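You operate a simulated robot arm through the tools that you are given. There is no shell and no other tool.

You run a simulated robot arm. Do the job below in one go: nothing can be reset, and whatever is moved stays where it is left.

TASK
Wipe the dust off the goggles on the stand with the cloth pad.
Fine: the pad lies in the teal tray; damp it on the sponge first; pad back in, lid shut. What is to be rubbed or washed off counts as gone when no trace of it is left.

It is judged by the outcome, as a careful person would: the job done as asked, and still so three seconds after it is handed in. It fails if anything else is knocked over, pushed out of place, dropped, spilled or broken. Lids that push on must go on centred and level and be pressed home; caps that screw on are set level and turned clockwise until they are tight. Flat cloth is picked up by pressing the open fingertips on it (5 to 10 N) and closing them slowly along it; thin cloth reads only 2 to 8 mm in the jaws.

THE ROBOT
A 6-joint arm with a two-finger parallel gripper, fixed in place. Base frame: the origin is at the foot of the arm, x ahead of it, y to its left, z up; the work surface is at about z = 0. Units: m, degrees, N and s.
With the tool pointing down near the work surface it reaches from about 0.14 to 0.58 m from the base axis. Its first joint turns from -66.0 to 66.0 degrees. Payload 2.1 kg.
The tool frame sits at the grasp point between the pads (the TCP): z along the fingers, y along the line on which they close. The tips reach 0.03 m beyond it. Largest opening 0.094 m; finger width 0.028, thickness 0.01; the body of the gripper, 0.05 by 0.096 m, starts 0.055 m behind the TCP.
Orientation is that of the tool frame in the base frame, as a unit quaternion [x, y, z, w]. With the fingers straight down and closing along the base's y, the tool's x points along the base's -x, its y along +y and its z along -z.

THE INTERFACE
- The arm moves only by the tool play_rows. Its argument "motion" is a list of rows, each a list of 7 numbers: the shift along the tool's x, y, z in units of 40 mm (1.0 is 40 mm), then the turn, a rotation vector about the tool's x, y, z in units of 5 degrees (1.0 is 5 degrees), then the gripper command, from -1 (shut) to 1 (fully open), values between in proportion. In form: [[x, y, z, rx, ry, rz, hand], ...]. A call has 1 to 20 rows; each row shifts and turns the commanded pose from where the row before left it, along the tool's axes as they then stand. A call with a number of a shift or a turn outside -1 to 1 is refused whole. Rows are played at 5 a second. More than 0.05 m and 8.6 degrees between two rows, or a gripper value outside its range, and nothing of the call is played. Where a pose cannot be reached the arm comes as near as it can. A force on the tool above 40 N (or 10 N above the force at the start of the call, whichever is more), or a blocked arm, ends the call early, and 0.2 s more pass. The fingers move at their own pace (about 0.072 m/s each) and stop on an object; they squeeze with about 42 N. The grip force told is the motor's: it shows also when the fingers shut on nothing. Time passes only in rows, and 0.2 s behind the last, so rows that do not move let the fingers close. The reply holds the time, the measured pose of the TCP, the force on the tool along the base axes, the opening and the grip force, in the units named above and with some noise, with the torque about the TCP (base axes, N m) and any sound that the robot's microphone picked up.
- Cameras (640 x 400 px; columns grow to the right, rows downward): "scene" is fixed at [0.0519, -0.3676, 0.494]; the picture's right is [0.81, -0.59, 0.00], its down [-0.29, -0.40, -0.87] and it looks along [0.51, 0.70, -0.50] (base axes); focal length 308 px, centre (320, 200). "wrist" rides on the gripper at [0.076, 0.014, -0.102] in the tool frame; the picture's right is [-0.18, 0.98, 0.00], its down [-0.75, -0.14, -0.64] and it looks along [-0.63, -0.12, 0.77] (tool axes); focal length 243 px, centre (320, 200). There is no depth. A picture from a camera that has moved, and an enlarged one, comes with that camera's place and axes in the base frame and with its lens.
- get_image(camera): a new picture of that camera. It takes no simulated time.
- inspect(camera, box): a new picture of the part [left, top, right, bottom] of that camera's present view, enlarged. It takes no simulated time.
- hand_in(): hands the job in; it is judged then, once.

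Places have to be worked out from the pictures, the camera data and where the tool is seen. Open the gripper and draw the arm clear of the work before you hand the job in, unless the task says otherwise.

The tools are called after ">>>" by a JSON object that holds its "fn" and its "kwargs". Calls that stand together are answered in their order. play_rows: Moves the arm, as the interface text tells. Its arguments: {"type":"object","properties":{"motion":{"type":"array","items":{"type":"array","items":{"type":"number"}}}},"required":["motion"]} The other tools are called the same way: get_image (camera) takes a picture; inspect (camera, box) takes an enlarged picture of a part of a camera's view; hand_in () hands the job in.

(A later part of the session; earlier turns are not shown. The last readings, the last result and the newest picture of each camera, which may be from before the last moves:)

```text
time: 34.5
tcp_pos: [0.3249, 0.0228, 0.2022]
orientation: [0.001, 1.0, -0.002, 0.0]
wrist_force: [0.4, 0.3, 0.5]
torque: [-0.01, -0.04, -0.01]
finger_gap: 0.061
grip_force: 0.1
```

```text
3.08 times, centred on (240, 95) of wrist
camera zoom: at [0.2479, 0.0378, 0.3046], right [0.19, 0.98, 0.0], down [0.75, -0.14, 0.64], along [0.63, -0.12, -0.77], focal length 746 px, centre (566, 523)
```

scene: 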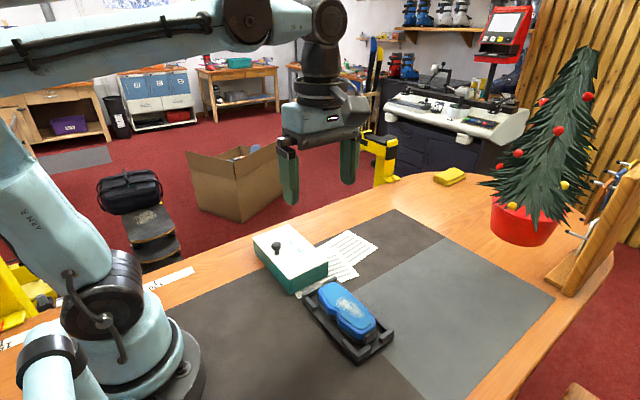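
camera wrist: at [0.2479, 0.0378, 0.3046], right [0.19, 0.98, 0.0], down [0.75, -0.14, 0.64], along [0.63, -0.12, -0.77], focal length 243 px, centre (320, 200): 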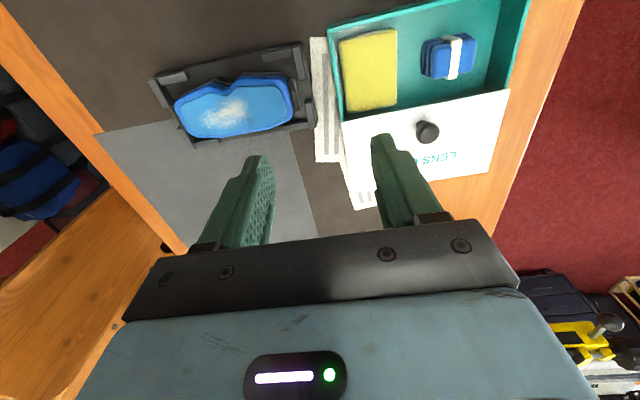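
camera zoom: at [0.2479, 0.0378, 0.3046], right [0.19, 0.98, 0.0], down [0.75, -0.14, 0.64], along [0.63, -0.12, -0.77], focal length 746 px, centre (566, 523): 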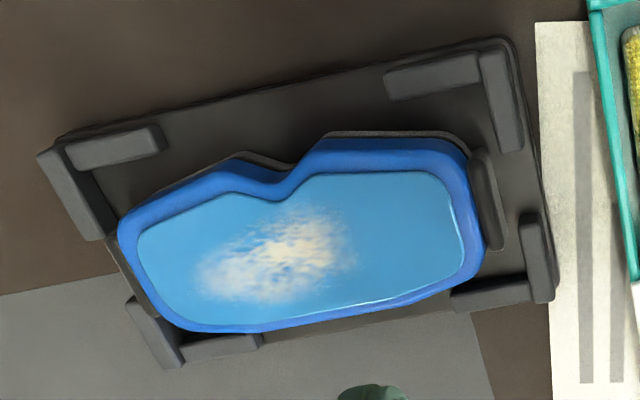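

The pad is centred near (0.319, 0.156), aligned with the axes. The sponge top spans x 0.284–0.358, y 0.049–0.106, at z about 0.025. I move above the pad and descend part way.

>>> {"fn": "play_rows", "kwargs": {"motion": [[0.05, 0.9, 0, 0, 0, 0, 0.3], [0.05, 0.9, 0, 0, 0, 0, 0.3], [0.05, 0.9, 0, 0, 0, 0, 0.3], [0, 0.64, 0, 0, 0, 0, 0.3], [0, 0, 0.8, 0, 0, 0, 0.3], [0, 0, 0.8, 0, 0, 0, 0.3], [0, 0, 0.8, 0, 0, 0, 0.3], [0, 0, 0, 0, 0, 0, 0.3]]}}

>>> {"fn": "get_image", "kwargs": {"camera": "wrist"}}

>>> {"fn": "inspect", "kwargs": {"camera": "scene", "box": [240, 190, 370, 300]}}

```text
time: 36.3
tcp_pos: [0.3173, 0.1539, 0.1051]
orientation: [0.001, 1.0, -0.002, 0.0]
wrist_force: [-0.6, 0.3, -0.7]
torque: [0.02, 0.05, 0.01]
finger_gap: 0.0611
grip_force: 0.0
```

```text
taken
camera wrist: at [0.2415, 0.1699, 0.2074], right [0.19, 0.98, 0.0], down [0.75, -0.14, 0.64], along [0.63, -0.12, -0.77], focal length 243 px, centre (320, 200)
```

wrist: 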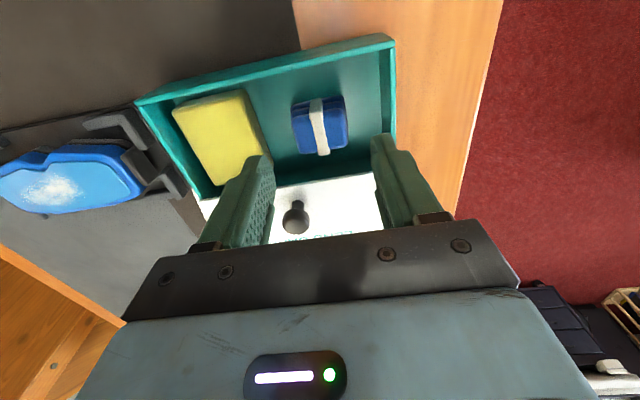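

```text
3.64 times, centred on (305, 245) of scene
camera zoom: at [0.0518, -0.3676, 0.494], right [0.81, -0.59, 0.0], down [-0.29, -0.4, -0.87], along [0.51, 0.7, -0.5], focal length 1119 px, centre (374, 36)
```

zoom: 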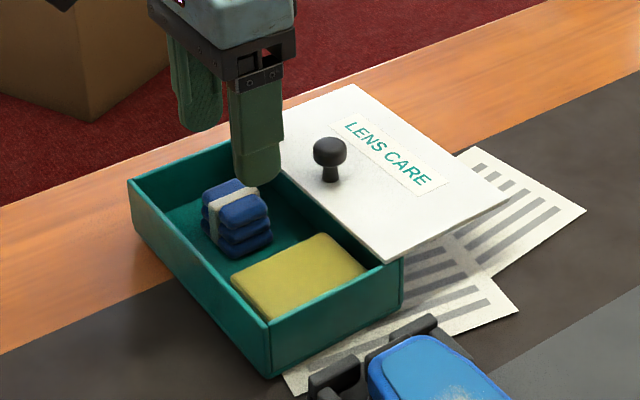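

I zoom in on the pad to refine its centre before going down.

>>> {"fn": "inspect", "kwargs": {"camera": "wrist", "box": [250, 60, 410, 180]}}

```text
3.33 times, centred on (330, 120) of wrist
camera zoom: at [0.2415, 0.1699, 0.2074], right [0.19, 0.98, 0.0], down [0.75, -0.14, 0.64], along [0.63, -0.12, -0.77], focal length 809 px, centre (287, 467)
```

zoom: 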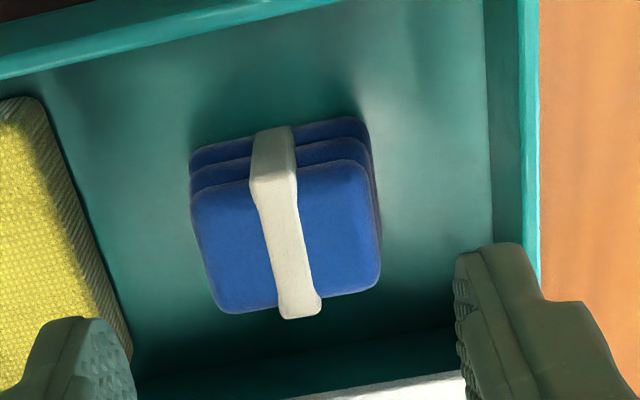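

The pad is centred at (0.3195, 0.1555) and measures about 0.030 × 0.0385. I descend to TCP z ≈ 0.044 (tips about 10 mm above the pad's underside) and close on it.

>>> {"fn": "play_rows", "kwargs": {"motion": [[-0.05, 0.04, 0.4, 0, 0, 0, 0.3], [0, 0, 0.4, 0, 0, 0, 0.3], [0, 0, 0.4, 0, 0, 0, 0.3], [0, 0, 0.2, 0, 0, 0, 0.3], [0, 0, 0.12, 0, 0, 0, 0.3], [0, 0, 0, 0, 0, 0, 0.3], [0, 0, 0, 0, 0, 0, 0.0], [0, 0, 0, 0, 0, 0, -0.2], [0, 0, 0, 0, 0, 0, -0.5], [0, 0, 0, 0, 0, 0, -1], [0, 0, 0, 0, 0, 0, -1], [0, 0, 0, 0, 0, 0, -1]]}}

>>> {"fn": "inspect", "kwargs": {"camera": "scene", "box": [240, 190, 370, 300]}}

>>> {"fn": "inspect", "kwargs": {"camera": "wrist", "box": [200, 60, 440, 240]}}

```text
time: 38.9
tcp_pos: [0.3215, 0.1572, 0.0439]
orientation: [0.002, 1.0, -0.002, 0.0]
wrist_force: [-0.3, 0.1, -0.2]
torque: [0.02, -0.03, -0.03]
finger_gap: 0.0429
grip_force: 41.8
```

```text
3.64 times, centred on (305, 245) of scene
camera zoom: at [0.0519, -0.3676, 0.494], right [0.81, -0.59, 0.0], down [-0.29, -0.4, -0.87], along [0.51, 0.7, -0.5], focal length 1119 px, centre (374, 36)
```

zoom: 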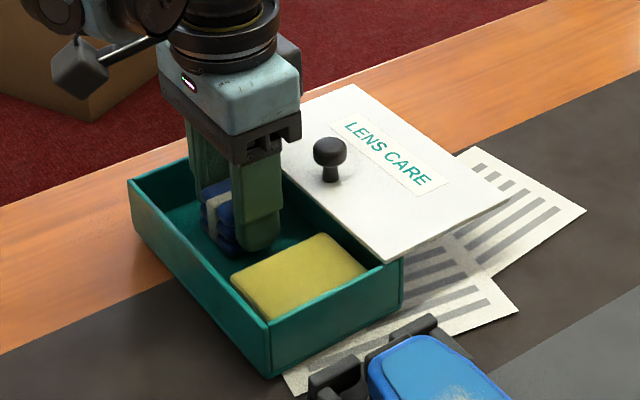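

```text
2.22 times, centred on (320, 150) of wrist
camera zoom: at [0.245, 0.1724, 0.1472], right [0.19, 0.98, 0.0], down [0.75, -0.14, 0.64], along [0.63, -0.12, -0.77], focal length 539 px, centre (320, 311)
```

zoom: 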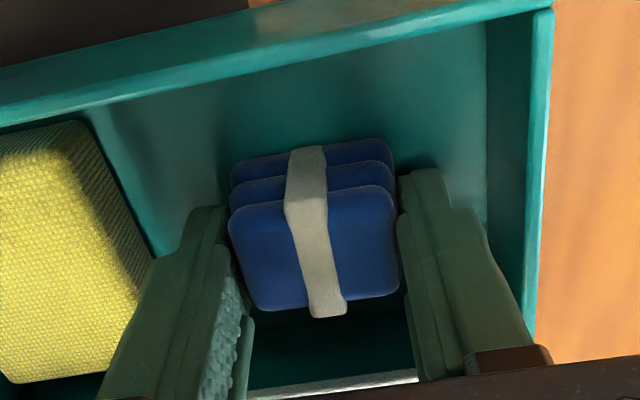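

The pad is gripped (gap 43 mm, 42 N). I lift it clear of the tray and check how it hangs.

>>> {"fn": "play_rows", "kwargs": {"motion": [[0, 0, -0.2, 0, 0, 0, -1], [0, 0, -0.4, 0, 0, 0, -1], [0, 0, -0.5, 0, 0, 0, -1], [0, 0, -0.3, 0, 0, 0, -1], [0, 0, 0, 0, 0, 0, -1]]}}

>>> {"fn": "inspect", "kwargs": {"camera": "scene", "box": [240, 170, 370, 280]}}

>>> {"fn": "inspect", "kwargs": {"camera": "wrist", "box": [200, 60, 440, 240]}}

```text
time: 40.1
tcp_pos: [0.3194, 0.158, 0.1017]
orientation: [0.001, 1.0, -0.002, 0.0]
wrist_force: [0.8, 0.2, -0.6]
torque: [0.01, -0.01, -0.01]
finger_gap: 0.0428
grip_force: 42.1
```

```text
3.64 times, centred on (305, 225) of scene
camera zoom: at [0.0519, -0.3676, 0.494], right [0.81, -0.59, 0.0], down [-0.29, -0.4, -0.87], along [0.51, 0.7, -0.5], focal length 1119 px, centre (374, 109)
```

zoom: 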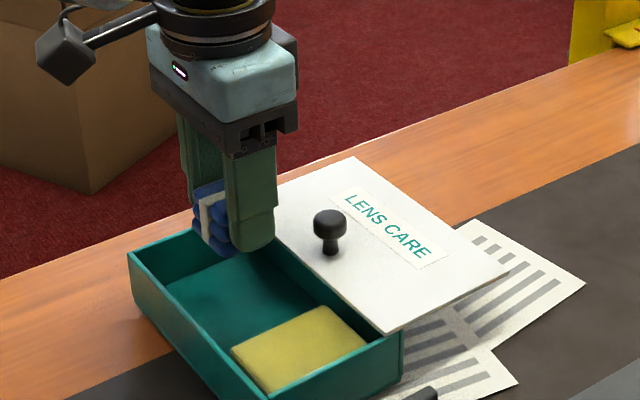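

```text
2.22 times, centred on (320, 150) of wrist
camera zoom: at [0.2449, 0.1731, 0.2043], right [0.19, 0.98, 0.0], down [0.75, -0.14, 0.64], along [0.63, -0.12, -0.77], focal length 539 px, centre (320, 311)
```

zoom: 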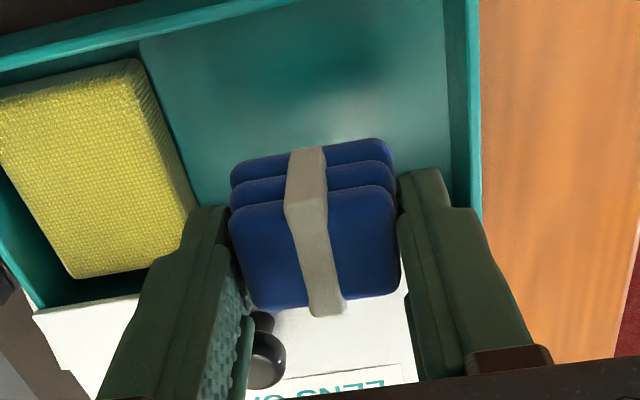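

The pad is held firmly, with its underside about 40 mm below the TCP. I move over the sponge centre (0.319, 0.079) and come down to just above it.

>>> {"fn": "play_rows", "kwargs": {"motion": [[0, -0.7, 0, 0, 0, 0, -1], [0, -0.7, 0, 0, 0, 0, -1], [0, -0.57, 0, 0, 0, 0, -1], [0, 0, 0, 0, 0, 0, -1], [0, 0, 0.4, 0, 0, 0, -1], [0, 0, 0.3, 0, 0, 0, -1], [0, 0, 0.1, 0, 0, 0, -1], [0, 0, 0, 0, 0, 0, -1]]}}

>>> {"fn": "inspect", "kwargs": {"camera": "scene", "box": [240, 190, 370, 300]}}

>>> {"fn": "get_image", "kwargs": {"camera": "wrist"}}

```text
time: 41.9
tcp_pos: [0.3201, 0.0789, 0.0689]
orientation: [0.002, 1.0, -0.002, 0.0]
wrist_force: [-0.2, 0.3, -0.9]
torque: [0.02, -0.01, -0.03]
finger_gap: 0.043
grip_force: 42.2
```

```text
3.64 times, centred on (305, 245) of scene
camera zoom: at [0.0519, -0.3676, 0.494], right [0.81, -0.59, 0.0], down [-0.29, -0.4, -0.87], along [0.51, 0.7, -0.5], focal length 1119 px, centre (374, 36)
```

zoom: 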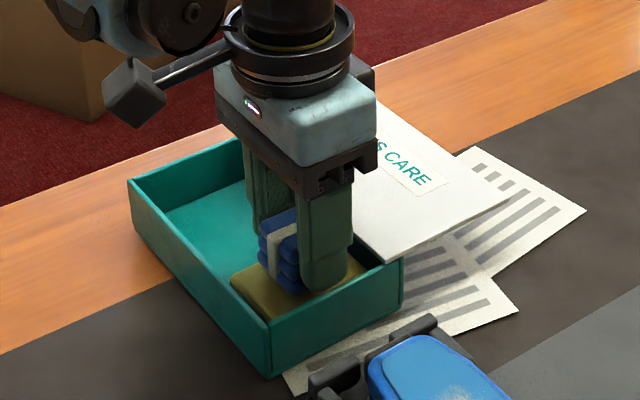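

```text
taken
camera wrist: at [0.2444, 0.0941, 0.172], right [0.19, 0.98, 0.0], down [0.75, -0.14, 0.64], along [0.63, -0.12, -0.77], focal length 243 px, centre (320, 200)
```

wrist: 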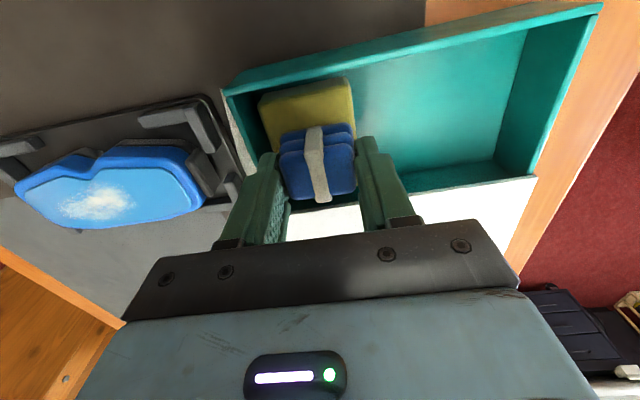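

The pad hangs just over the sponge inside the walls. I lower in 1.5 mm steps and watch the force.

>>> {"fn": "play_rows", "kwargs": {"motion": [[0, 0, 0.04, 0, 0, 0, -1], [0, 0, 0.04, 0, 0, 0, -1], [0, 0, 0.04, 0, 0, 0, -1], [0, 0, 0, 0, 0, 0, -1]]}}

```text
time: 42.5
tcp_pos: [0.3202, 0.0794, 0.0674]
orientation: [0.002, 1.0, -0.003, -0.001]
wrist_force: [-1.8, 0.1, 11.7]
torque: [-0.01, 0.05, 0.0]
finger_gap: 0.0431
grip_force: 42.0
stopped in row 3: the force on the tool passed its limit at 40 N (the readings are from after the stop); the commanded pose is now the measured one
```

The pad is on the sponge (sponge top at about z 0.027) with 12 N of pressure. I hold it there for a moment so that it takes up the damp.

>>> {"fn": "play_rows", "kwargs": {"motion": [[0, 0, 0, 0, 0, 0, -1], [0, 0, 0, 0, 0, 0, -1], [0, 0, 0, 0, 0, 0, -1], [0, 0, 0, 0, 0, 0, -1], [0, 0, 0, 0, 0, 0, -1], [0, 0, 0, 0, 0, 0, -1], [0, 0, 0, 0, 0, 0, -1], [0, 0, 0, 0, 0, 0, -1], [0, 0, 0, 0, 0, 0, -1], [0, 0, 0, 0, 0, 0, -1]]}}

>>> {"fn": "inspect", "kwargs": {"camera": "wrist", "box": [220, 50, 440, 240]}}

>>> {"fn": "inspect", "kwargs": {"camera": "scene", "box": [260, 220, 350, 300]}}

```text
time: 44.7
tcp_pos: [0.3207, 0.0789, 0.0673]
orientation: [0.001, 1.0, -0.003, -0.001]
wrist_force: [0.7, -0.6, 17.3]
torque: [0.0, -0.01, -0.01]
finger_gap: 0.043
grip_force: 42.1
```

```text
2.11 times, centred on (330, 145) of wrist
camera zoom: at [0.2445, 0.0943, 0.1696], right [0.19, 0.98, 0.0], down [0.75, -0.14, 0.64], along [0.63, -0.12, -0.77], focal length 511 px, centre (299, 316)
```

zoom: 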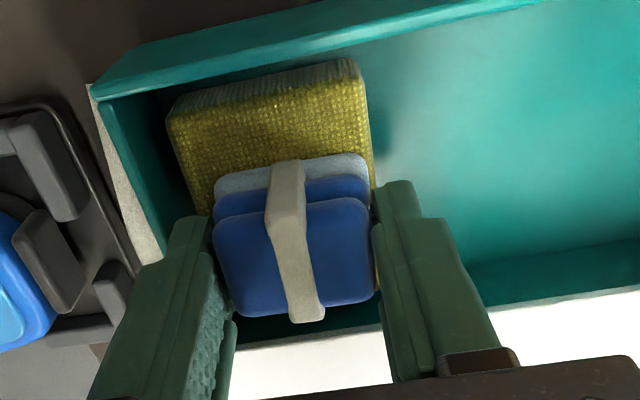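

```text
5.00 times, centred on (305, 260) of scene
camera zoom: at [0.0518, -0.3677, 0.494], right [0.81, -0.59, 0.0], down [-0.29, -0.4, -0.87], along [0.51, 0.7, -0.5], focal length 1539 px, centre (395, -100)
```

zoom: 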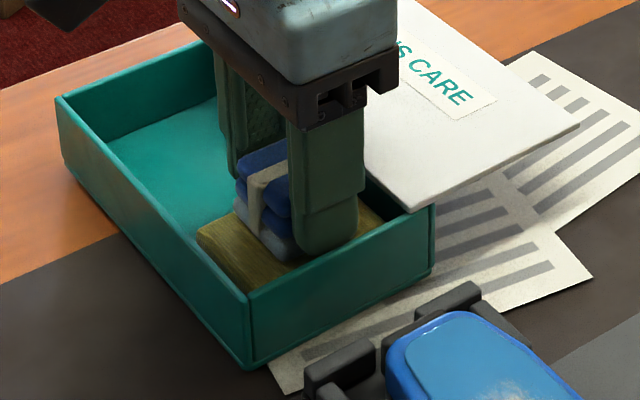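

The bottom layer of the pad has turned pale, so it is damp. I lift it clear and move towards the goggles, stopping short of them so I can look at the dust again.

>>> {"fn": "play_rows", "kwargs": {"motion": [[0, 0, -0.2, 0, 0, 0, -1], [0, 0, -0.4, 0, 0, 0, -1], [0, 0, -0.6, 0, 0, 0, -1], [0, 0, -0.8, 0, 0, 0, -1], [0, 0, -0.8, 0, 0, 0, -1], [0, -0.3, 0, 0, 0, 0, -1], [0, 0, 0, 0, 0, 0, -1]]}}

>>> {"fn": "get_image", "kwargs": {"camera": "wrist"}}

>>> {"fn": "inspect", "kwargs": {"camera": "scene", "box": [290, 260, 410, 370]}}

```text
time: 46.3
tcp_pos: [0.32, 0.0679, 0.1802]
orientation: [0.002, 1.0, -0.003, -0.001]
wrist_force: [-0.6, -0.8, -0.8]
torque: [-0.01, -0.03, 0.03]
finger_gap: 0.0431
grip_force: 42.3
```

```text
taken
camera wrist: at [0.2437, 0.083, 0.2829], right [0.19, 0.98, -0.01], down [0.75, -0.14, 0.64], along [0.63, -0.12, -0.77], focal length 243 px, centre (320, 200)
```

wrist: 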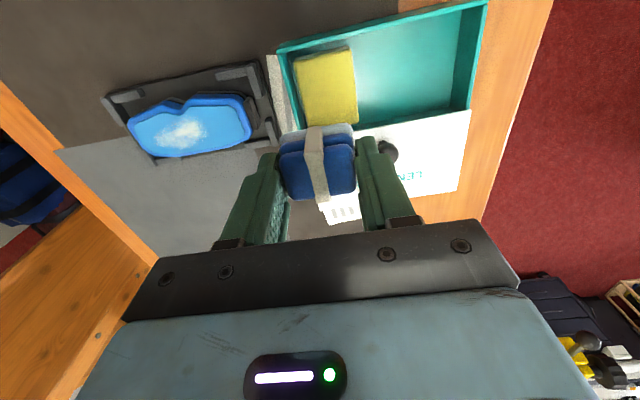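

```text
3.64 times, centred on (350, 315) of scene
camera zoom: at [0.0519, -0.3676, 0.494], right [0.81, -0.59, 0.0], down [-0.29, -0.4, -0.87], along [0.51, 0.7, -0.5], focal length 1119 px, centre (211, -218)
```

zoom: 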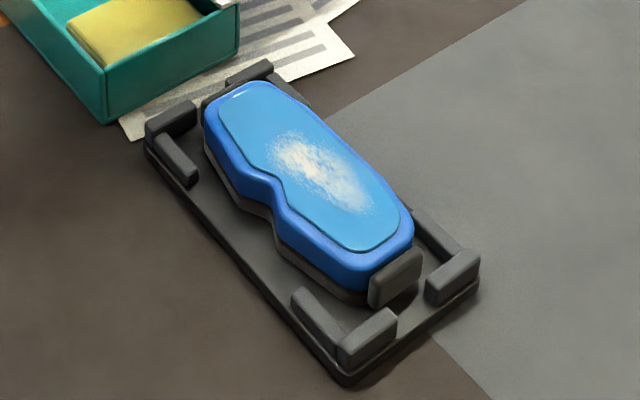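

>>> {"fn": "inspect", "kwargs": {"camera": "wrist", "box": [90, 50, 290, 180]}}

```text
3.08 times, centred on (190, 115) of wrist
camera zoom: at [0.2437, 0.083, 0.2829], right [0.19, 0.98, -0.01], down [0.75, -0.14, 0.64], along [0.63, -0.12, -0.77], focal length 746 px, centre (720, 462)
```

zoom: 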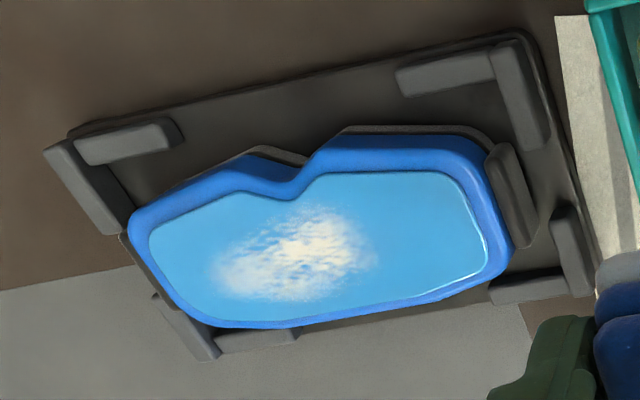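

Triangulating gives the dust at about x 0.310–0.341, y -0.117 to -0.053, with the lens surface near z 0.039. I move the damp pad above its centre (0.326, -0.085) and stop with the pad about 1 cm above the lens.

>>> {"fn": "play_rows", "kwargs": {"motion": [[-0.05, -0.9, 0, 0, 0, 0, -1], [-0.05, -0.9, 0, 0, 0, 0, -1], [-0.05, -0.9, 0, 0, 0, 0, -1], [0, -0.9, 0, 0, 0, 0, -1], [0, -0.22, 0.4, 0, 0, 0, -1], [0, 0, 0.8, 0, 0, 0, -1], [0, 0, 0.7, 0, 0, 0, -1], [0, 0, 0.35, 0, 0, 0, -1], [0, 0, 0, 0, 0, 0, -1]]}}

>>> {"fn": "inspect", "kwargs": {"camera": "scene", "box": [290, 240, 410, 370]}}

>>> {"fn": "get_image", "kwargs": {"camera": "wrist"}}

```text
time: 48.3
tcp_pos: [0.3259, -0.0864, 0.0888]
orientation: [0.002, 1.0, -0.003, 0.0]
wrist_force: [-0.1, 0.0, -0.7]
torque: [0.04, -0.01, -0.02]
finger_gap: 0.0431
grip_force: 42.4
```

```text
3.08 times, centred on (350, 305) of scene
camera zoom: at [0.0519, -0.3676, 0.494], right [0.81, -0.59, 0.0], down [-0.29, -0.4, -0.87], along [0.51, 0.7, -0.5], focal length 947 px, centre (228, -123)
```

zoom: 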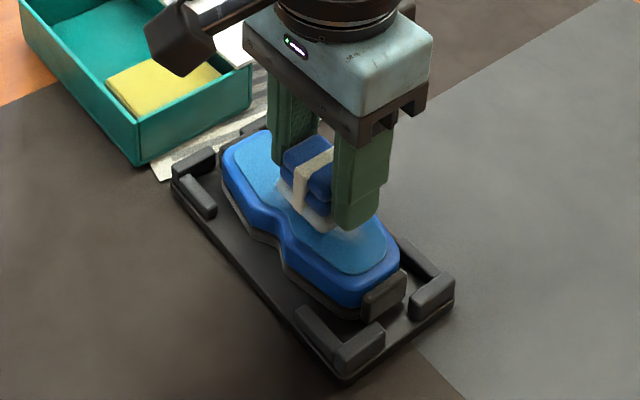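

```text
taken
camera wrist: at [0.2489, -0.0703, 0.1917], right [0.19, 0.98, -0.01], down [0.75, -0.14, 0.64], along [0.63, -0.12, -0.77], focal length 243 px, centre (320, 200)
```

wrist: 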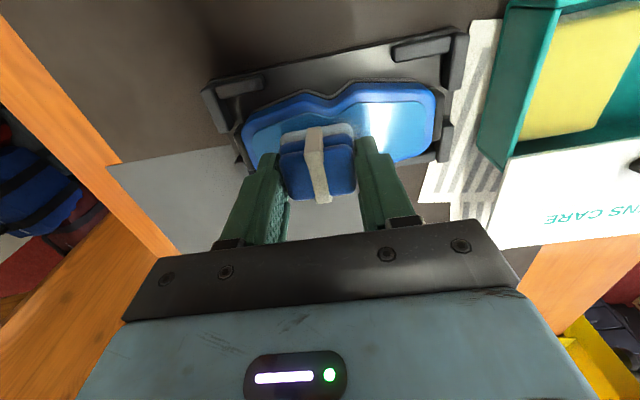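

The pad is right over the dust. I lower in about 1 mm steps to find the contact.

>>> {"fn": "play_rows", "kwargs": {"motion": [[0, 0, 0.03, 0, 0, 0, -1], [0, 0, 0.03, 0, 0, 0, -1], [0, 0, 0.03, 0, 0, 0, -1], [0, 0, 0.03, 0, 0, 0, -1], [0, 0, 0, 0, 0, 0, -1]]}}

```text
time: 49.5
tcp_pos: [0.3266, -0.0853, 0.0851]
orientation: [0.001, 1.0, -0.003, 0.0]
wrist_force: [0.9, -0.2, -1.5]
torque: [0.03, 0.04, -0.02]
finger_gap: 0.0429
grip_force: 41.8
```

There is no contact yet at TCP z 0.085, so I go on down in smaller steps.

>>> {"fn": "play_rows", "kwargs": {"motion": [[0, 0, 0.025, 0, 0, 0, -1], [0, 0, 0.025, 0, 0, 0, -1], [0, 0, 0.025, 0, 0, 0, -1], [0, 0, 0, 0, 0, 0, -1]]}}

```text
time: 50.5
tcp_pos: [0.3258, -0.0854, 0.0804]
orientation: [0.002, 1.0, -0.003, 0.0]
wrist_force: [-0.3, -0.2, -0.5]
torque: [-0.02, 0.03, -0.03]
finger_gap: 0.043
grip_force: 42.5
```

Still free at z 0.080. I continue in 0.7 mm steps.

>>> {"fn": "play_rows", "kwargs": {"motion": [[0, 0, 0.018, 0, 0, 0, -1], [0, 0, 0.018, 0, 0, 0, -1], [0, 0, 0, 0, 0, 0, -1]]}}

```text
time: 51.3
tcp_pos: [0.3269, -0.084, 0.0791]
orientation: [0.002, 1.0, -0.002, 0.0]
wrist_force: [0.4, 0.3, -0.5]
torque: [0.02, 0.0, 0.01]
finger_gap: 0.0426
grip_force: 42.2
```

>>> {"fn": "play_rows", "kwargs": {"motion": [[0, 0, 0.015, 0, 0, 0, -1], [0, 0, 0.015, 0, 0, 0, -1], [0, 0, 0.015, 0, 0, 0, -1], [0, 0, 0, 0, 0, 0, -1]]}}

>>> {"fn": "inspect", "kwargs": {"camera": "scene", "box": [310, 250, 400, 340]}}

```text
time: 52.3
tcp_pos: [0.3258, -0.0841, 0.0791]
orientation: [0.001, 1.0, -0.001, 0.001]
wrist_force: [0.3, 2.7, 28.4]
torque: [0.13, 0.03, -0.02]
finger_gap: 0.0432
grip_force: 42.4
```

```text
4.44 times, centred on (355, 295) of scene
camera zoom: at [0.0518, -0.3676, 0.494], right [0.81, -0.59, 0.0], down [-0.29, -0.4, -0.87], along [0.51, 0.7, -0.5], focal length 1368 px, centre (164, -222)
```

zoom: 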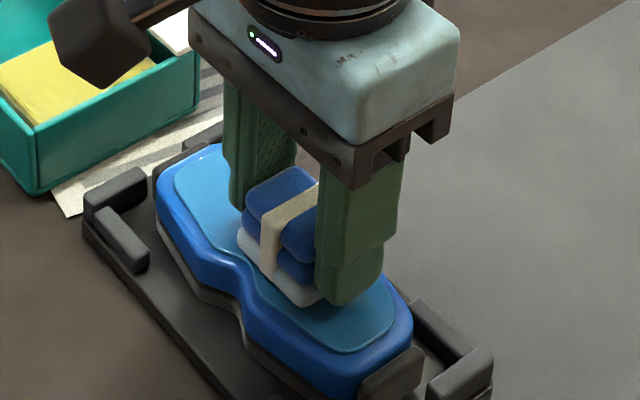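

Contact: 28 N at z 0.079, which is more than I want for wiping. I back off by about 0.9 mm to get a light pressure.

>>> {"fn": "play_rows", "kwargs": {"motion": [[0, 0, -0.022, 0, 0, 0, -1], [0, 0, 0, 0, 0, 0, -1]]}}

```text
time: 52.9
tcp_pos: [0.3253, -0.0847, 0.0785]
orientation: [0.001, 1.0, -0.003, -0.001]
wrist_force: [1.0, 0.2, 1.5]
torque: [-0.01, -0.06, -0.03]
finger_gap: 0.043
grip_force: 42.0
```

It is now at 1.5 N. I add a quarter millimetre and start a short stroke towards -y, checking how the force changes along the lens.

>>> {"fn": "play_rows", "kwargs": {"motion": [[0, 0, 0.007, 0, 0, 0, -1], [0, -0.1, 0, 0, 0, 0, -1], [0, -0.1, 0, 0, 0, 0, -1], [0, 0, 0, 0, 0, 0, -1]]}}

```text
time: 53.9
tcp_pos: [0.3257, -0.0932, 0.0801]
orientation: [0.001, 1.0, -0.003, 0.001]
wrist_force: [0.2, 0.7, -0.2]
torque: [-0.02, -0.03, 0.03]
finger_gap: 0.043
grip_force: 41.9
```

Contact was lost as the lens falls away slightly there. I press in tiny steps to regain it.

>>> {"fn": "play_rows", "kwargs": {"motion": [[0, 0, 0.01, 0, 0, 0, -1], [0, 0, 0, 0, 0, 0, -1]]}}

```text
time: 54.5
tcp_pos: [0.3277, -0.0937, 0.0789]
orientation: [0.002, 1.0, -0.003, 0.0]
wrist_force: [-0.6, 0.3, -0.5]
torque: [-0.01, 0.01, 0.02]
finger_gap: 0.0429
grip_force: 42.0
```

>>> {"fn": "play_rows", "kwargs": {"motion": [[0, 0, 0.01, 0, 0, 0, -1], [0, 0, 0, 0, 0, 0, -1]]}}

```text
time: 55.1
tcp_pos: [0.3257, -0.0945, 0.0786]
orientation: [0.002, 1.0, -0.002, -0.001]
wrist_force: [-2.2, 0.3, 6.3]
torque: [0.04, 0.01, 0.01]
finger_gap: 0.0431
grip_force: 42.2
```

6 N now. I continue the stroke towards -y, following the slight fall of the lens.

>>> {"fn": "play_rows", "kwargs": {"motion": [[0, -0.1, 0.006, 0, 0, 0, -1], [0, -0.1, 0.006, 0, 0, 0, -1], [0, -0.1, 0.007, 0, 0, 0, -1], [0, 0, 0, 0, 0, 0, -1]]}}

```text
time: 56.1
tcp_pos: [0.3259, -0.106, 0.0781]
orientation: [0.001, 1.0, -0.001, -0.001]
wrist_force: [0.6, 11.0, 33.8]
torque: [0.35, -0.01, 0.0]
finger_gap: 0.043
grip_force: 41.9
```

34 N is too much; the lens is flatter than I assumed. I back off and read again.

>>> {"fn": "play_rows", "kwargs": {"motion": [[0, 0, -0.02, 0, 0, 0, -1], [0, 0, 0, 0, 0, 0, -1], [0, 0, 0, 0, 0, 0, -1]]}}

>>> {"fn": "inspect", "kwargs": {"camera": "scene", "box": [310, 250, 400, 340]}}

```text
time: 56.9
tcp_pos: [0.3255, -0.1059, 0.0785]
orientation: [0.001, 1.0, -0.003, -0.001]
wrist_force: [0.1, 0.4, 1.6]
torque: [-0.01, -0.06, -0.01]
finger_gap: 0.0426
grip_force: 42.5
```

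```text
4.44 times, centred on (355, 295) of scene
camera zoom: at [0.0518, -0.3677, 0.494], right [0.81, -0.59, 0.0], down [-0.29, -0.4, -0.87], along [0.51, 0.7, -0.5], focal length 1368 px, centre (164, -222)
```

zoom: 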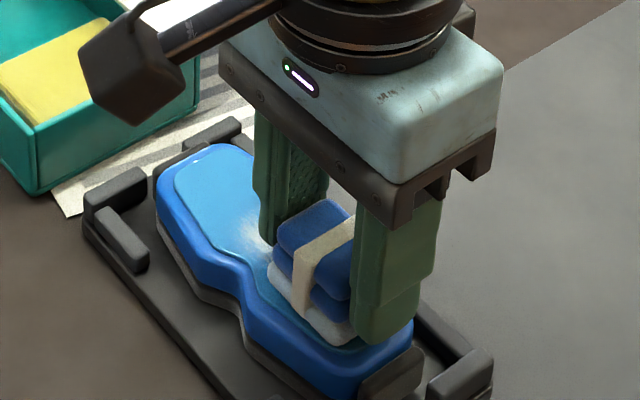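

Contact is light (1.6 N) here at y -0.106. I press a little and stroke back towards +y, easing up slightly since the lens rises towards its middle.

>>> {"fn": "play_rows", "kwargs": {"motion": [[0, 0, 0.005, 0, 0, 0, -1], [0, 0.1, -0.002, 0, 0, 0, -1], [0, 0.1, -0.004, 0, 0, 0, -1], [0, 0.1, -0.005, 0, 0, 0, -1], [0, 0, 0, 0, 0, 0, -1]]}}

```text
time: 58.1
tcp_pos: [0.3253, -0.0933, 0.0796]
orientation: [0.002, 1.0, -0.002, -0.001]
wrist_force: [0.9, -0.7, 1.6]
torque: [0.0, -0.05, -0.02]
finger_gap: 0.0429
grip_force: 42.3
```

>>> {"fn": "play_rows", "kwargs": {"motion": [[0, 0, 0.006, 0, 0, 0, -1], [0, 0.1, -0.002, 0, 0, 0, -1], [0, 0.1, -0.002, 0, 0, 0, -1], [0, 0, 0, 0, 0, 0, -1]]}}

```text
time: 59.1
tcp_pos: [0.3256, -0.0862, 0.0787]
orientation: [0.002, 1.0, -0.003, 0.0]
wrist_force: [-0.2, -1.1, 3.1]
torque: [-0.03, -0.06, -0.02]
finger_gap: 0.0428
grip_force: 41.8
```

The contact level is now nearly constant; the pad had slipped up about 1 mm in the fingers during the harder presses, so the lens is flat. I add a little pressure and make a full stroke towards +y.

>>> {"fn": "play_rows", "kwargs": {"motion": [[0, 0, 0.005, 0, 0, 0, -1], [0, 0.1, 0, 0, 0, 0, -1], [0, 0.1, 0, 0, 0, 0, -1], [0, 0.1, 0, 0, 0, 0, -1], [0, 0.1, 0, 0, 0, 0, -1], [0, 0.1, 0, 0, 0, 0, -1], [0, 0.1, 0, 0, 0, 0, -1], [0, 0.1, 0, 0, 0, 0, -1], [0, 0, 0, 0, 0, 0, -1]]}}

>>> {"fn": "inspect", "kwargs": {"camera": "scene", "box": [310, 250, 400, 340]}}

>>> {"fn": "get_image", "kwargs": {"camera": "wrist"}}

```text
time: 61.1
tcp_pos: [0.3264, -0.0577, 0.0793]
orientation: [0.002, 1.0, -0.003, 0.0]
wrist_force: [0.6, -3.9, 7.6]
torque: [-0.1, -0.08, -0.02]
finger_gap: 0.0432
grip_force: 42.1
```

```text
4.44 times, centred on (355, 295) of scene
camera zoom: at [0.0518, -0.3676, 0.494], right [0.81, -0.59, 0.0], down [-0.29, -0.4, -0.87], along [0.51, 0.7, -0.5], focal length 1368 px, centre (164, -222)
```

zoom: 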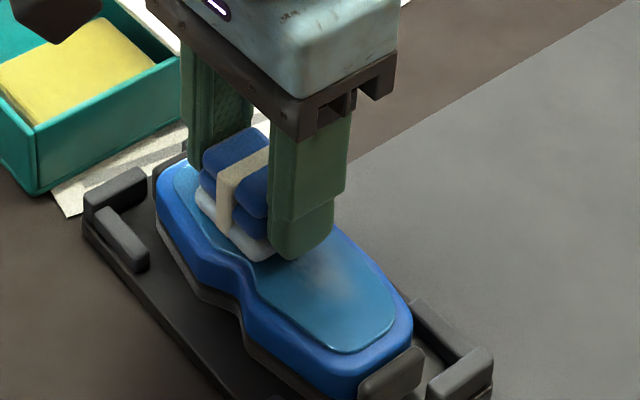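

```text
taken
camera wrist: at [0.2496, -0.0422, 0.1815], right [0.19, 0.98, -0.01], down [0.75, -0.14, 0.64], along [0.63, -0.12, -0.77], focal length 243 px, centre (320, 200)
```

wrist: 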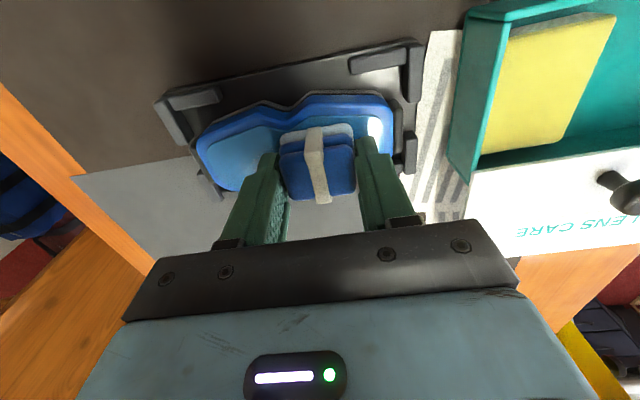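

The dust is already much fainter, with only a haze left in the middle. I stroke back towards -y with the pad shifted about 5 mm towards -x.

>>> {"fn": "play_rows", "kwargs": {"motion": [[0.12, 0, 0, 0, 0, 0, -1], [0, -0.1, 0, 0, 0, 0, -1], [0, -0.1, 0, 0, 0, 0, -1], [0, -0.1, 0, 0, 0, 0, -1], [0, -0.1, 0, 0, 0, 0, -1], [0, -0.1, 0, 0, 0, 0, -1], [0, -0.1, 0, 0, 0, 0, -1], [0, -0.1, 0, 0, 0, 0, -1], [0, -0.1, 0, 0, 0, 0, -1], [0, -0.1, 0, 0, 0, 0, -1], [0, -0.1, 0, 0, 0, 0, -1], [0, -0.1, 0, 0, 0, 0, -1], [0, -0.1, 0, 0, 0, 0, -1], [0, -0.1, 0, 0, 0, 0, -1], [0, 0, 0, 0, 0, 0, -1]]}}

>>> {"fn": "inspect", "kwargs": {"camera": "scene", "box": [310, 250, 400, 340]}}

```text
time: 64.3
tcp_pos: [0.321, -0.11, 0.0789]
orientation: [0.002, 1.0, -0.002, 0.0]
wrist_force: [-0.9, 3.1, 9.5]
torque: [0.12, -0.01, 0.01]
finger_gap: 0.0427
grip_force: 42.0
```

```text
4.44 times, centred on (355, 295) of scene
camera zoom: at [0.0518, -0.3676, 0.494], right [0.81, -0.59, 0.0], down [-0.29, -0.4, -0.87], along [0.51, 0.7, -0.5], focal length 1368 px, centre (164, -222)
```

zoom: 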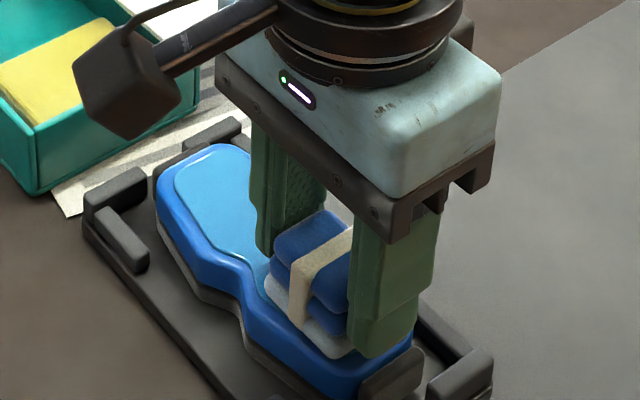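

Pressure is a steady 9.5 N and the part behind the pad looks clean. Now I shift about 11 mm towards +x and stroke back towards +y.

>>> {"fn": "play_rows", "kwargs": {"motion": [[-0.14, 0, 0, 0, 0, 0, -1], [-0.14, 0, 0, 0, 0, 0, -1], [0, 0.1, 0, 0, 0, 0, -1], [0, 0.1, 0, 0, 0, 0, -1], [0, 0.1, 0, 0, 0, 0, -1], [0, 0.1, 0, 0, 0, 0, -1], [0, 0.1, 0, 0, 0, 0, -1], [0, 0.1, 0, 0, 0, 0, -1], [0, 0.1, 0, 0, 0, 0, -1], [0, 0.1, 0, 0, 0, 0, -1], [0, 0.1, 0, 0, 0, 0, -1], [0, 0.1, 0, 0, 0, 0, -1], [0, 0.1, 0, 0, 0, 0, -1], [0, 0.1, 0, 0, 0, 0, -1], [0, 0.1, 0, 0, 0, 0, -1], [0, 0, 0, 0, 0, 0, -1]]}}

>>> {"fn": "inspect", "kwargs": {"camera": "scene", "box": [310, 250, 400, 340]}}

```text
time: 67.7
tcp_pos: [0.3332, -0.057, 0.0784]
orientation: [0.001, 1.0, -0.002, 0.0]
wrist_force: [0.6, -3.6, 12.0]
torque: [-0.15, 0.05, 0.02]
finger_gap: 0.0428
grip_force: 41.4
```

```text
4.44 times, centred on (355, 295) of scene
camera zoom: at [0.0518, -0.3676, 0.494], right [0.81, -0.59, 0.0], down [-0.29, -0.4, -0.87], along [0.51, 0.7, -0.5], focal length 1368 px, centre (164, -222)
```

zoom: 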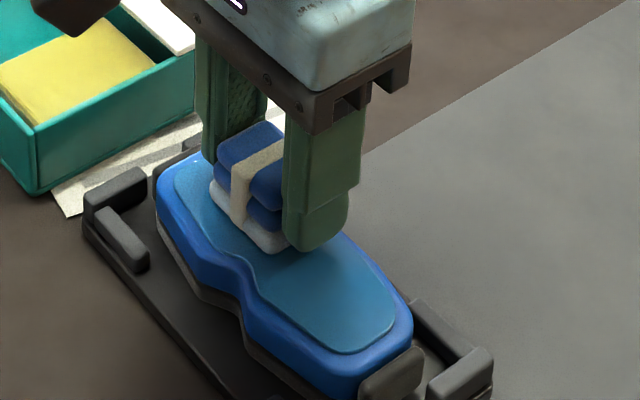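

The visible part of the lens now looks clear. I do one more full pass: to -y at this x, then back along the middle.

>>> {"fn": "play_rows", "kwargs": {"motion": [[0, -0.12, 0, 0, 0, 0, -1], [0, -0.12, 0, 0, 0, 0, -1], [0, -0.12, 0, 0, 0, 0, -1], [0, -0.12, 0, 0, 0, 0, -1], [0, -0.12, 0, 0, 0, 0, -1], [0, -0.12, 0, 0, 0, 0, -1], [0, -0.12, 0, 0, 0, 0, -1], [0, -0.12, 0, 0, 0, 0, -1], [0, -0.12, 0, 0, 0, 0, -1], [0, -0.12, 0, 0, 0, 0, -1], [0, -0.1, 0, 0, 0, 0, -1], [0.16, 0, 0, 0, 0, 0, -1], [0, 0, 0, 0, 0, 0, -1]]}}

>>> {"fn": "play_rows", "kwargs": {"motion": [[0, 0.12, 0, 0, 0, 0, -1], [0, 0.12, 0, 0, 0, 0, -1], [0, 0.12, 0, 0, 0, 0, -1], [0, 0.12, 0, 0, 0, 0, -1], [0, 0.12, 0, 0, 0, 0, -1], [0, 0.12, 0, 0, 0, 0, -1], [0, 0.12, 0, 0, 0, 0, -1], [0, 0.12, 0, 0, 0, 0, -1], [0, 0.12, 0, 0, 0, 0, -1], [0, 0.12, 0, 0, 0, 0, -1], [0, 0.1, 0, 0, 0, 0, -1], [0, 0, 0, 0, 0, 0, -1]]}}

```text
time: 70.5
tcp_pos: [0.3266, -0.1105, 0.0773]
orientation: [0.001, 1.0, -0.004, 0.001]
wrist_force: [5.0, -2.8, 15.3]
torque: [0.0, -0.16, -0.01]
finger_gap: 0.0429
grip_force: 42.0
```

```text
time: 73.1
tcp_pos: [0.3257, -0.0573, 0.0792]
orientation: [0.002, 1.0, -0.004, 0.0]
wrist_force: [-0.3, -6.3, 18.8]
torque: [-0.2, 0.07, 0.01]
finger_gap: 0.043
grip_force: 41.9
```

Both passes are done with 15–19 N at most. I lift the pad straight up and move aside to inspect the lens.

>>> {"fn": "play_rows", "kwargs": {"motion": [[0, 0, -0.3, 0, 0, 0, -1], [0, 0, -0.6, 0, 0, 0, -1], [0, 0, -0.8, 0, 0, 0, -1], [0, 0, -0.8, 0, 0, 0, -1], [0, 0.8, 0, 0, 0, 0, -1], [0, 0.8, 0, 0, 0, 0, -1], [0, 0.8, 0, 0, 0, 0, -1], [0, 0, 0, 0, 0, 0, -1]]}}

>>> {"fn": "inspect", "kwargs": {"camera": "scene", "box": [300, 270, 400, 360]}}

>>> {"fn": "get_image", "kwargs": {"camera": "wrist"}}

```text
time: 74.9
tcp_pos: [0.3276, 0.0401, 0.1776]
orientation: [0.001, 1.0, -0.002, 0.001]
wrist_force: [-0.4, -0.1, -0.5]
torque: [0.0, -0.01, 0.03]
finger_gap: 0.043
grip_force: 41.6
```

```text
4.44 times, centred on (350, 315) of scene
camera zoom: at [0.0519, -0.3676, 0.494], right [0.81, -0.59, 0.0], down [-0.29, -0.4, -0.87], along [0.51, 0.7, -0.5], focal length 1368 px, centre (187, -311)
```

zoom: 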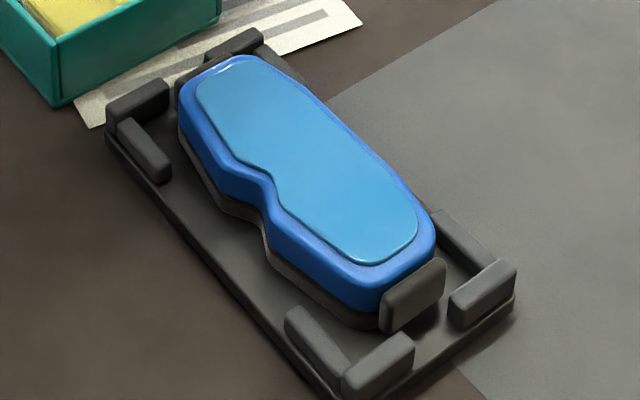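

```text
taken
camera wrist: at [0.2515, 0.0558, 0.2809], right [0.19, 0.98, -0.01], down [0.75, -0.14, 0.64], along [0.63, -0.12, -0.77], focal length 243 px, centre (320, 200)
```

wrist: 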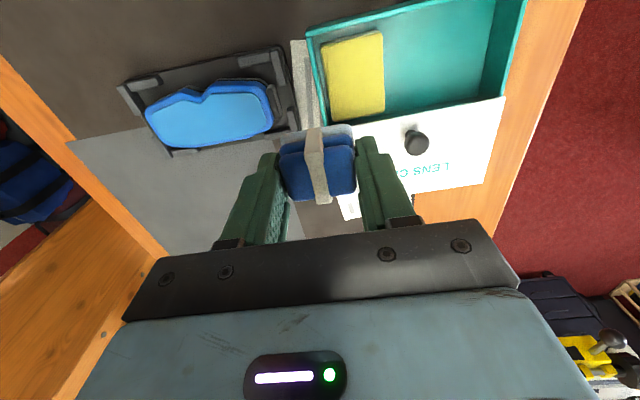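

>>> {"fn": "inspect", "kwargs": {"camera": "wrist", "box": [110, 40, 300, 170]}}

>>> {"fn": "inspect", "kwargs": {"camera": "scene", "box": [315, 278, 385, 338]}}

>>> {"fn": "inspect", "kwargs": {"camera": "wrist", "box": [290, 0, 540, 200]}}

```text
3.08 times, centred on (205, 105) of wrist
camera zoom: at [0.2515, 0.0558, 0.2809], right [0.19, 0.98, -0.01], down [0.75, -0.14, 0.64], along [0.63, -0.12, -0.77], focal length 746 px, centre (674, 492)
```

zoom: 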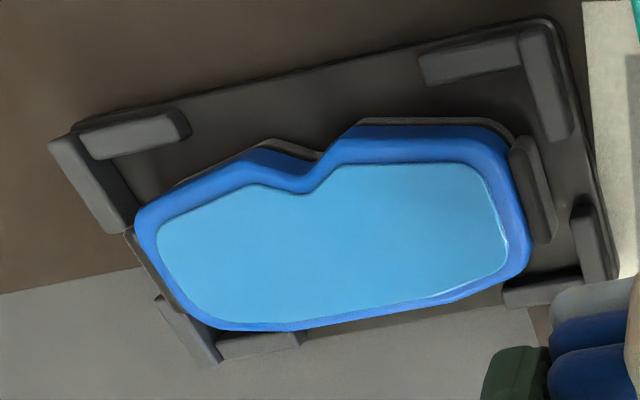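

```text
6.67 times, centred on (350, 308) of scene
camera zoom: at [0.0519, -0.3676, 0.494], right [0.81, -0.59, 0.0], down [-0.29, -0.4, -0.87], along [0.51, 0.7, -0.5], focal length 2052 px, centre (120, -520)
```

zoom: 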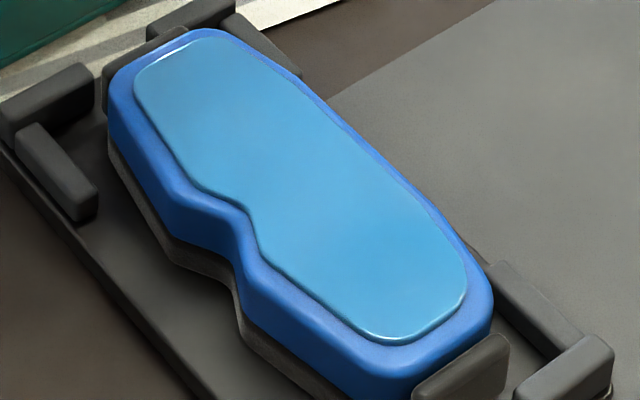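

```text
2.00 times, centred on (415, 100) of wrist
camera zoom: at [0.2515, 0.0558, 0.2809], right [0.19, 0.98, -0.01], down [0.75, -0.14, 0.64], along [0.63, -0.12, -0.77], focal length 485 px, centre (130, 400)
```

zoom: 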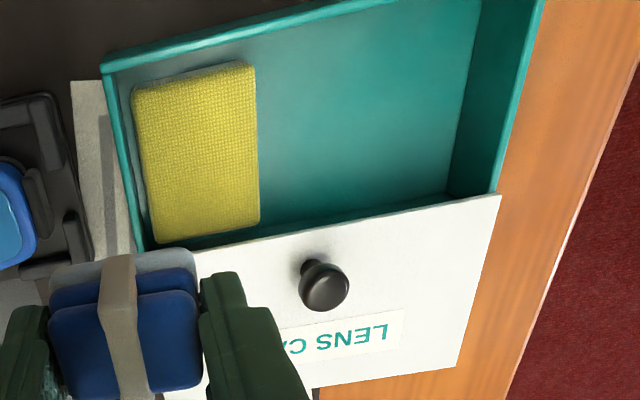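

The lens is clear of any trace in both views, and the goggles and stand are unmoved. Now I take the pad back over its place in the tray (0.320, 0.157) and lower it.

>>> {"fn": "play_rows", "kwargs": {"motion": [[0.1, 0.8, 0, 0, 0, 0, -1], [0.09, 0.8, 0, 0, 0, 0, -1], [0, 0.8, 0, 0, 0, 0, -1], [0, 0.51, 0, 0, 0, 0, -1], [0, 0, 0.9, 0, 0, 0, -1], [0, 0, 0.9, 0, 0, 0, -1], [0, 0, 0.7, 0, 0, 0, -1], [0, 0, 0.5, 0, 0, 0, -1], [0, 0, 0, 0, 0, 0, -1]]}}

>>> {"fn": "get_image", "kwargs": {"camera": "wrist"}}

>>> {"fn": "inspect", "kwargs": {"camera": "scene", "box": [240, 190, 370, 300]}}

```text
time: 76.9
tcp_pos: [0.3185, 0.1553, 0.0562]
orientation: [0.002, 1.0, -0.003, 0.0]
wrist_force: [-0.1, 0.0, -0.6]
torque: [0.0, -0.01, 0.02]
finger_gap: 0.043
grip_force: 41.7
```

```text
taken
camera wrist: at [0.2422, 0.1694, 0.1589], right [0.19, 0.98, -0.01], down [0.75, -0.14, 0.64], along [0.63, -0.12, -0.77], focal length 243 px, centre (320, 200)
```

wrist: 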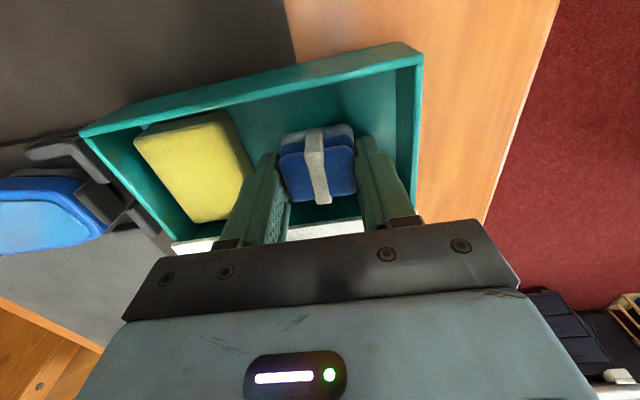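

```text
3.64 times, centred on (305, 245) of scene
camera zoom: at [0.0519, -0.3676, 0.494], right [0.81, -0.59, 0.0], down [-0.29, -0.4, -0.87], along [0.51, 0.7, -0.5], focal length 1119 px, centre (374, 36)
```

zoom: 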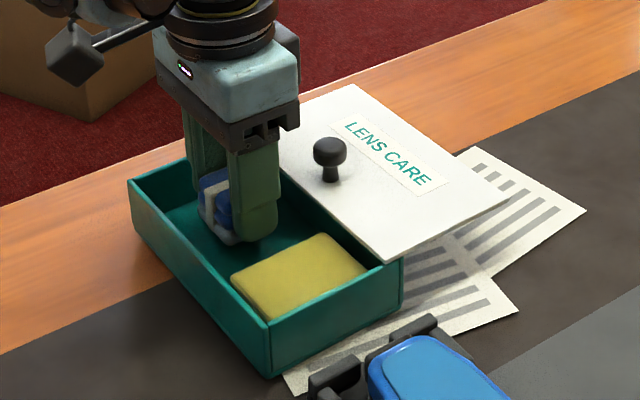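

The pad is in the tray about 12 mm above the floor, clear of the walls and sponge. I lower it in small steps until it touches.

>>> {"fn": "play_rows", "kwargs": {"motion": [[0, 0, 0.08, 0, 0, 0, -1], [0, 0, 0.07, 0, 0, 0, -1], [0, 0, 0.05, 0, 0, 0, -1], [0, 0, 0.04, 0, 0, 0, -1], [0, 0, 0.03, 0, 0, 0, -1], [0, 0, 0, 0, 0, 0, -1]]}}

```text
time: 78.3
tcp_pos: [0.3187, 0.1541, 0.0455]
orientation: [0.001, 1.0, -0.002, 0.0]
wrist_force: [0.4, 0.5, -0.4]
torque: [0.0, -0.01, -0.02]
finger_gap: 0.0429
grip_force: 42.4
```

>>> {"fn": "play_rows", "kwargs": {"motion": [[0, 0, 0.02, 0, 0, 0, -1], [0, 0, 0.02, 0, 0, 0, -1], [0, 0, 0, 0, 0, 0, -1]]}}

```text
time: 79.1
tcp_pos: [0.3195, 0.1551, 0.0446]
orientation: [0.002, 1.0, -0.003, -0.001]
wrist_force: [-0.6, -0.6, -0.3]
torque: [0.03, 0.02, -0.02]
finger_gap: 0.0429
grip_force: 42.2
```

Still no contact at z 0.0446; I take two more half-millimetre steps.

>>> {"fn": "play_rows", "kwargs": {"motion": [[0, 0, 0.015, 0, 0, 0, -1], [0, 0, 0.015, 0, 0, 0, -1], [0, 0, 0, 0, 0, 0, -1]]}}

```text
time: 79.9
tcp_pos: [0.3192, 0.1549, 0.0443]
orientation: [0.002, 1.0, -0.003, 0.0]
wrist_force: [-0.8, -0.3, 0.4]
torque: [-0.03, -0.01, -0.01]
finger_gap: 0.0429
grip_force: 41.8
```

>>> {"fn": "play_rows", "kwargs": {"motion": [[0, 0, 0.013, 0, 0, 0, -1], [0, 0, 0, 0, 0, 0, -1]]}}

```text
time: 80.5
tcp_pos: [0.3183, 0.154, 0.0434]
orientation: [0.002, 1.0, -0.003, -0.001]
wrist_force: [-3.6, 0.3, 23.5]
torque: [-0.01, 0.05, 0.02]
finger_gap: 0.0431
grip_force: 42.0
```

The pad is standing on the tray floor. I ease off half a millimetre, open the fingers slowly and rise straight up.

>>> {"fn": "play_rows", "kwargs": {"motion": [[0, 0, -0.012, 0, 0, 0, -1], [0, 0, 0, 0, 0, 0, -0.3], [0, 0, 0, 0, 0, 0, -0.05], [0, 0, 0, 0, 0, 0, 0.1], [0, 0, 0, 0, 0, 0, 0.25], [0, 0, 0, 0, 0, 0, 0.25], [0, 0, -0.3, 0, 0, 0, 0.25], [0, 0, -0.6, 0, 0, 0, 0.25], [0, 0, -0.8, 0, 0, 0, 0.25], [0, 0, -0.9, 0, 0, 0, 0.25], [0, 0, -0.9, 0, 0, 0, 0.25], [0, 0, 0, 0, 0, 0, 0.25]]}}

>>> {"fn": "get_image", "kwargs": {"camera": "wrist"}}

>>> {"fn": "inspect", "kwargs": {"camera": "scene", "box": [240, 190, 370, 300]}}

```text
time: 83.1
tcp_pos: [0.3179, 0.1568, 0.185]
orientation: [0.002, 1.0, -0.004, 0.0]
wrist_force: [-0.3, 0.2, 0.1]
torque: [-0.02, 0.0, 0.02]
finger_gap: 0.0588
grip_force: 0.1
```

```text
taken
camera wrist: at [0.2426, 0.1717, 0.2888], right [0.19, 0.98, -0.01], down [0.75, -0.14, 0.64], along [0.63, -0.12, -0.77], focal length 243 px, centre (320, 200)
```

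wrist: 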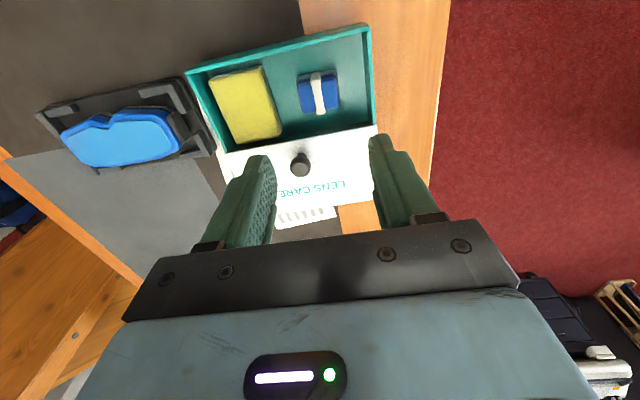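

```text
3.64 times, centred on (305, 245) of scene
camera zoom: at [0.0519, -0.3676, 0.494], right [0.81, -0.59, 0.0], down [-0.29, -0.4, -0.87], along [0.51, 0.7, -0.5], focal length 1119 px, centre (374, 36)
```

zoom: 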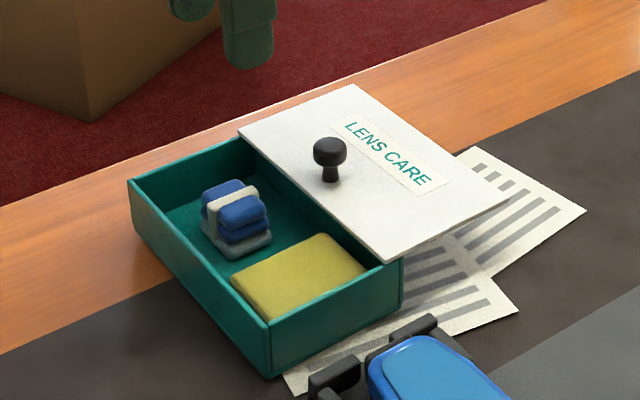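

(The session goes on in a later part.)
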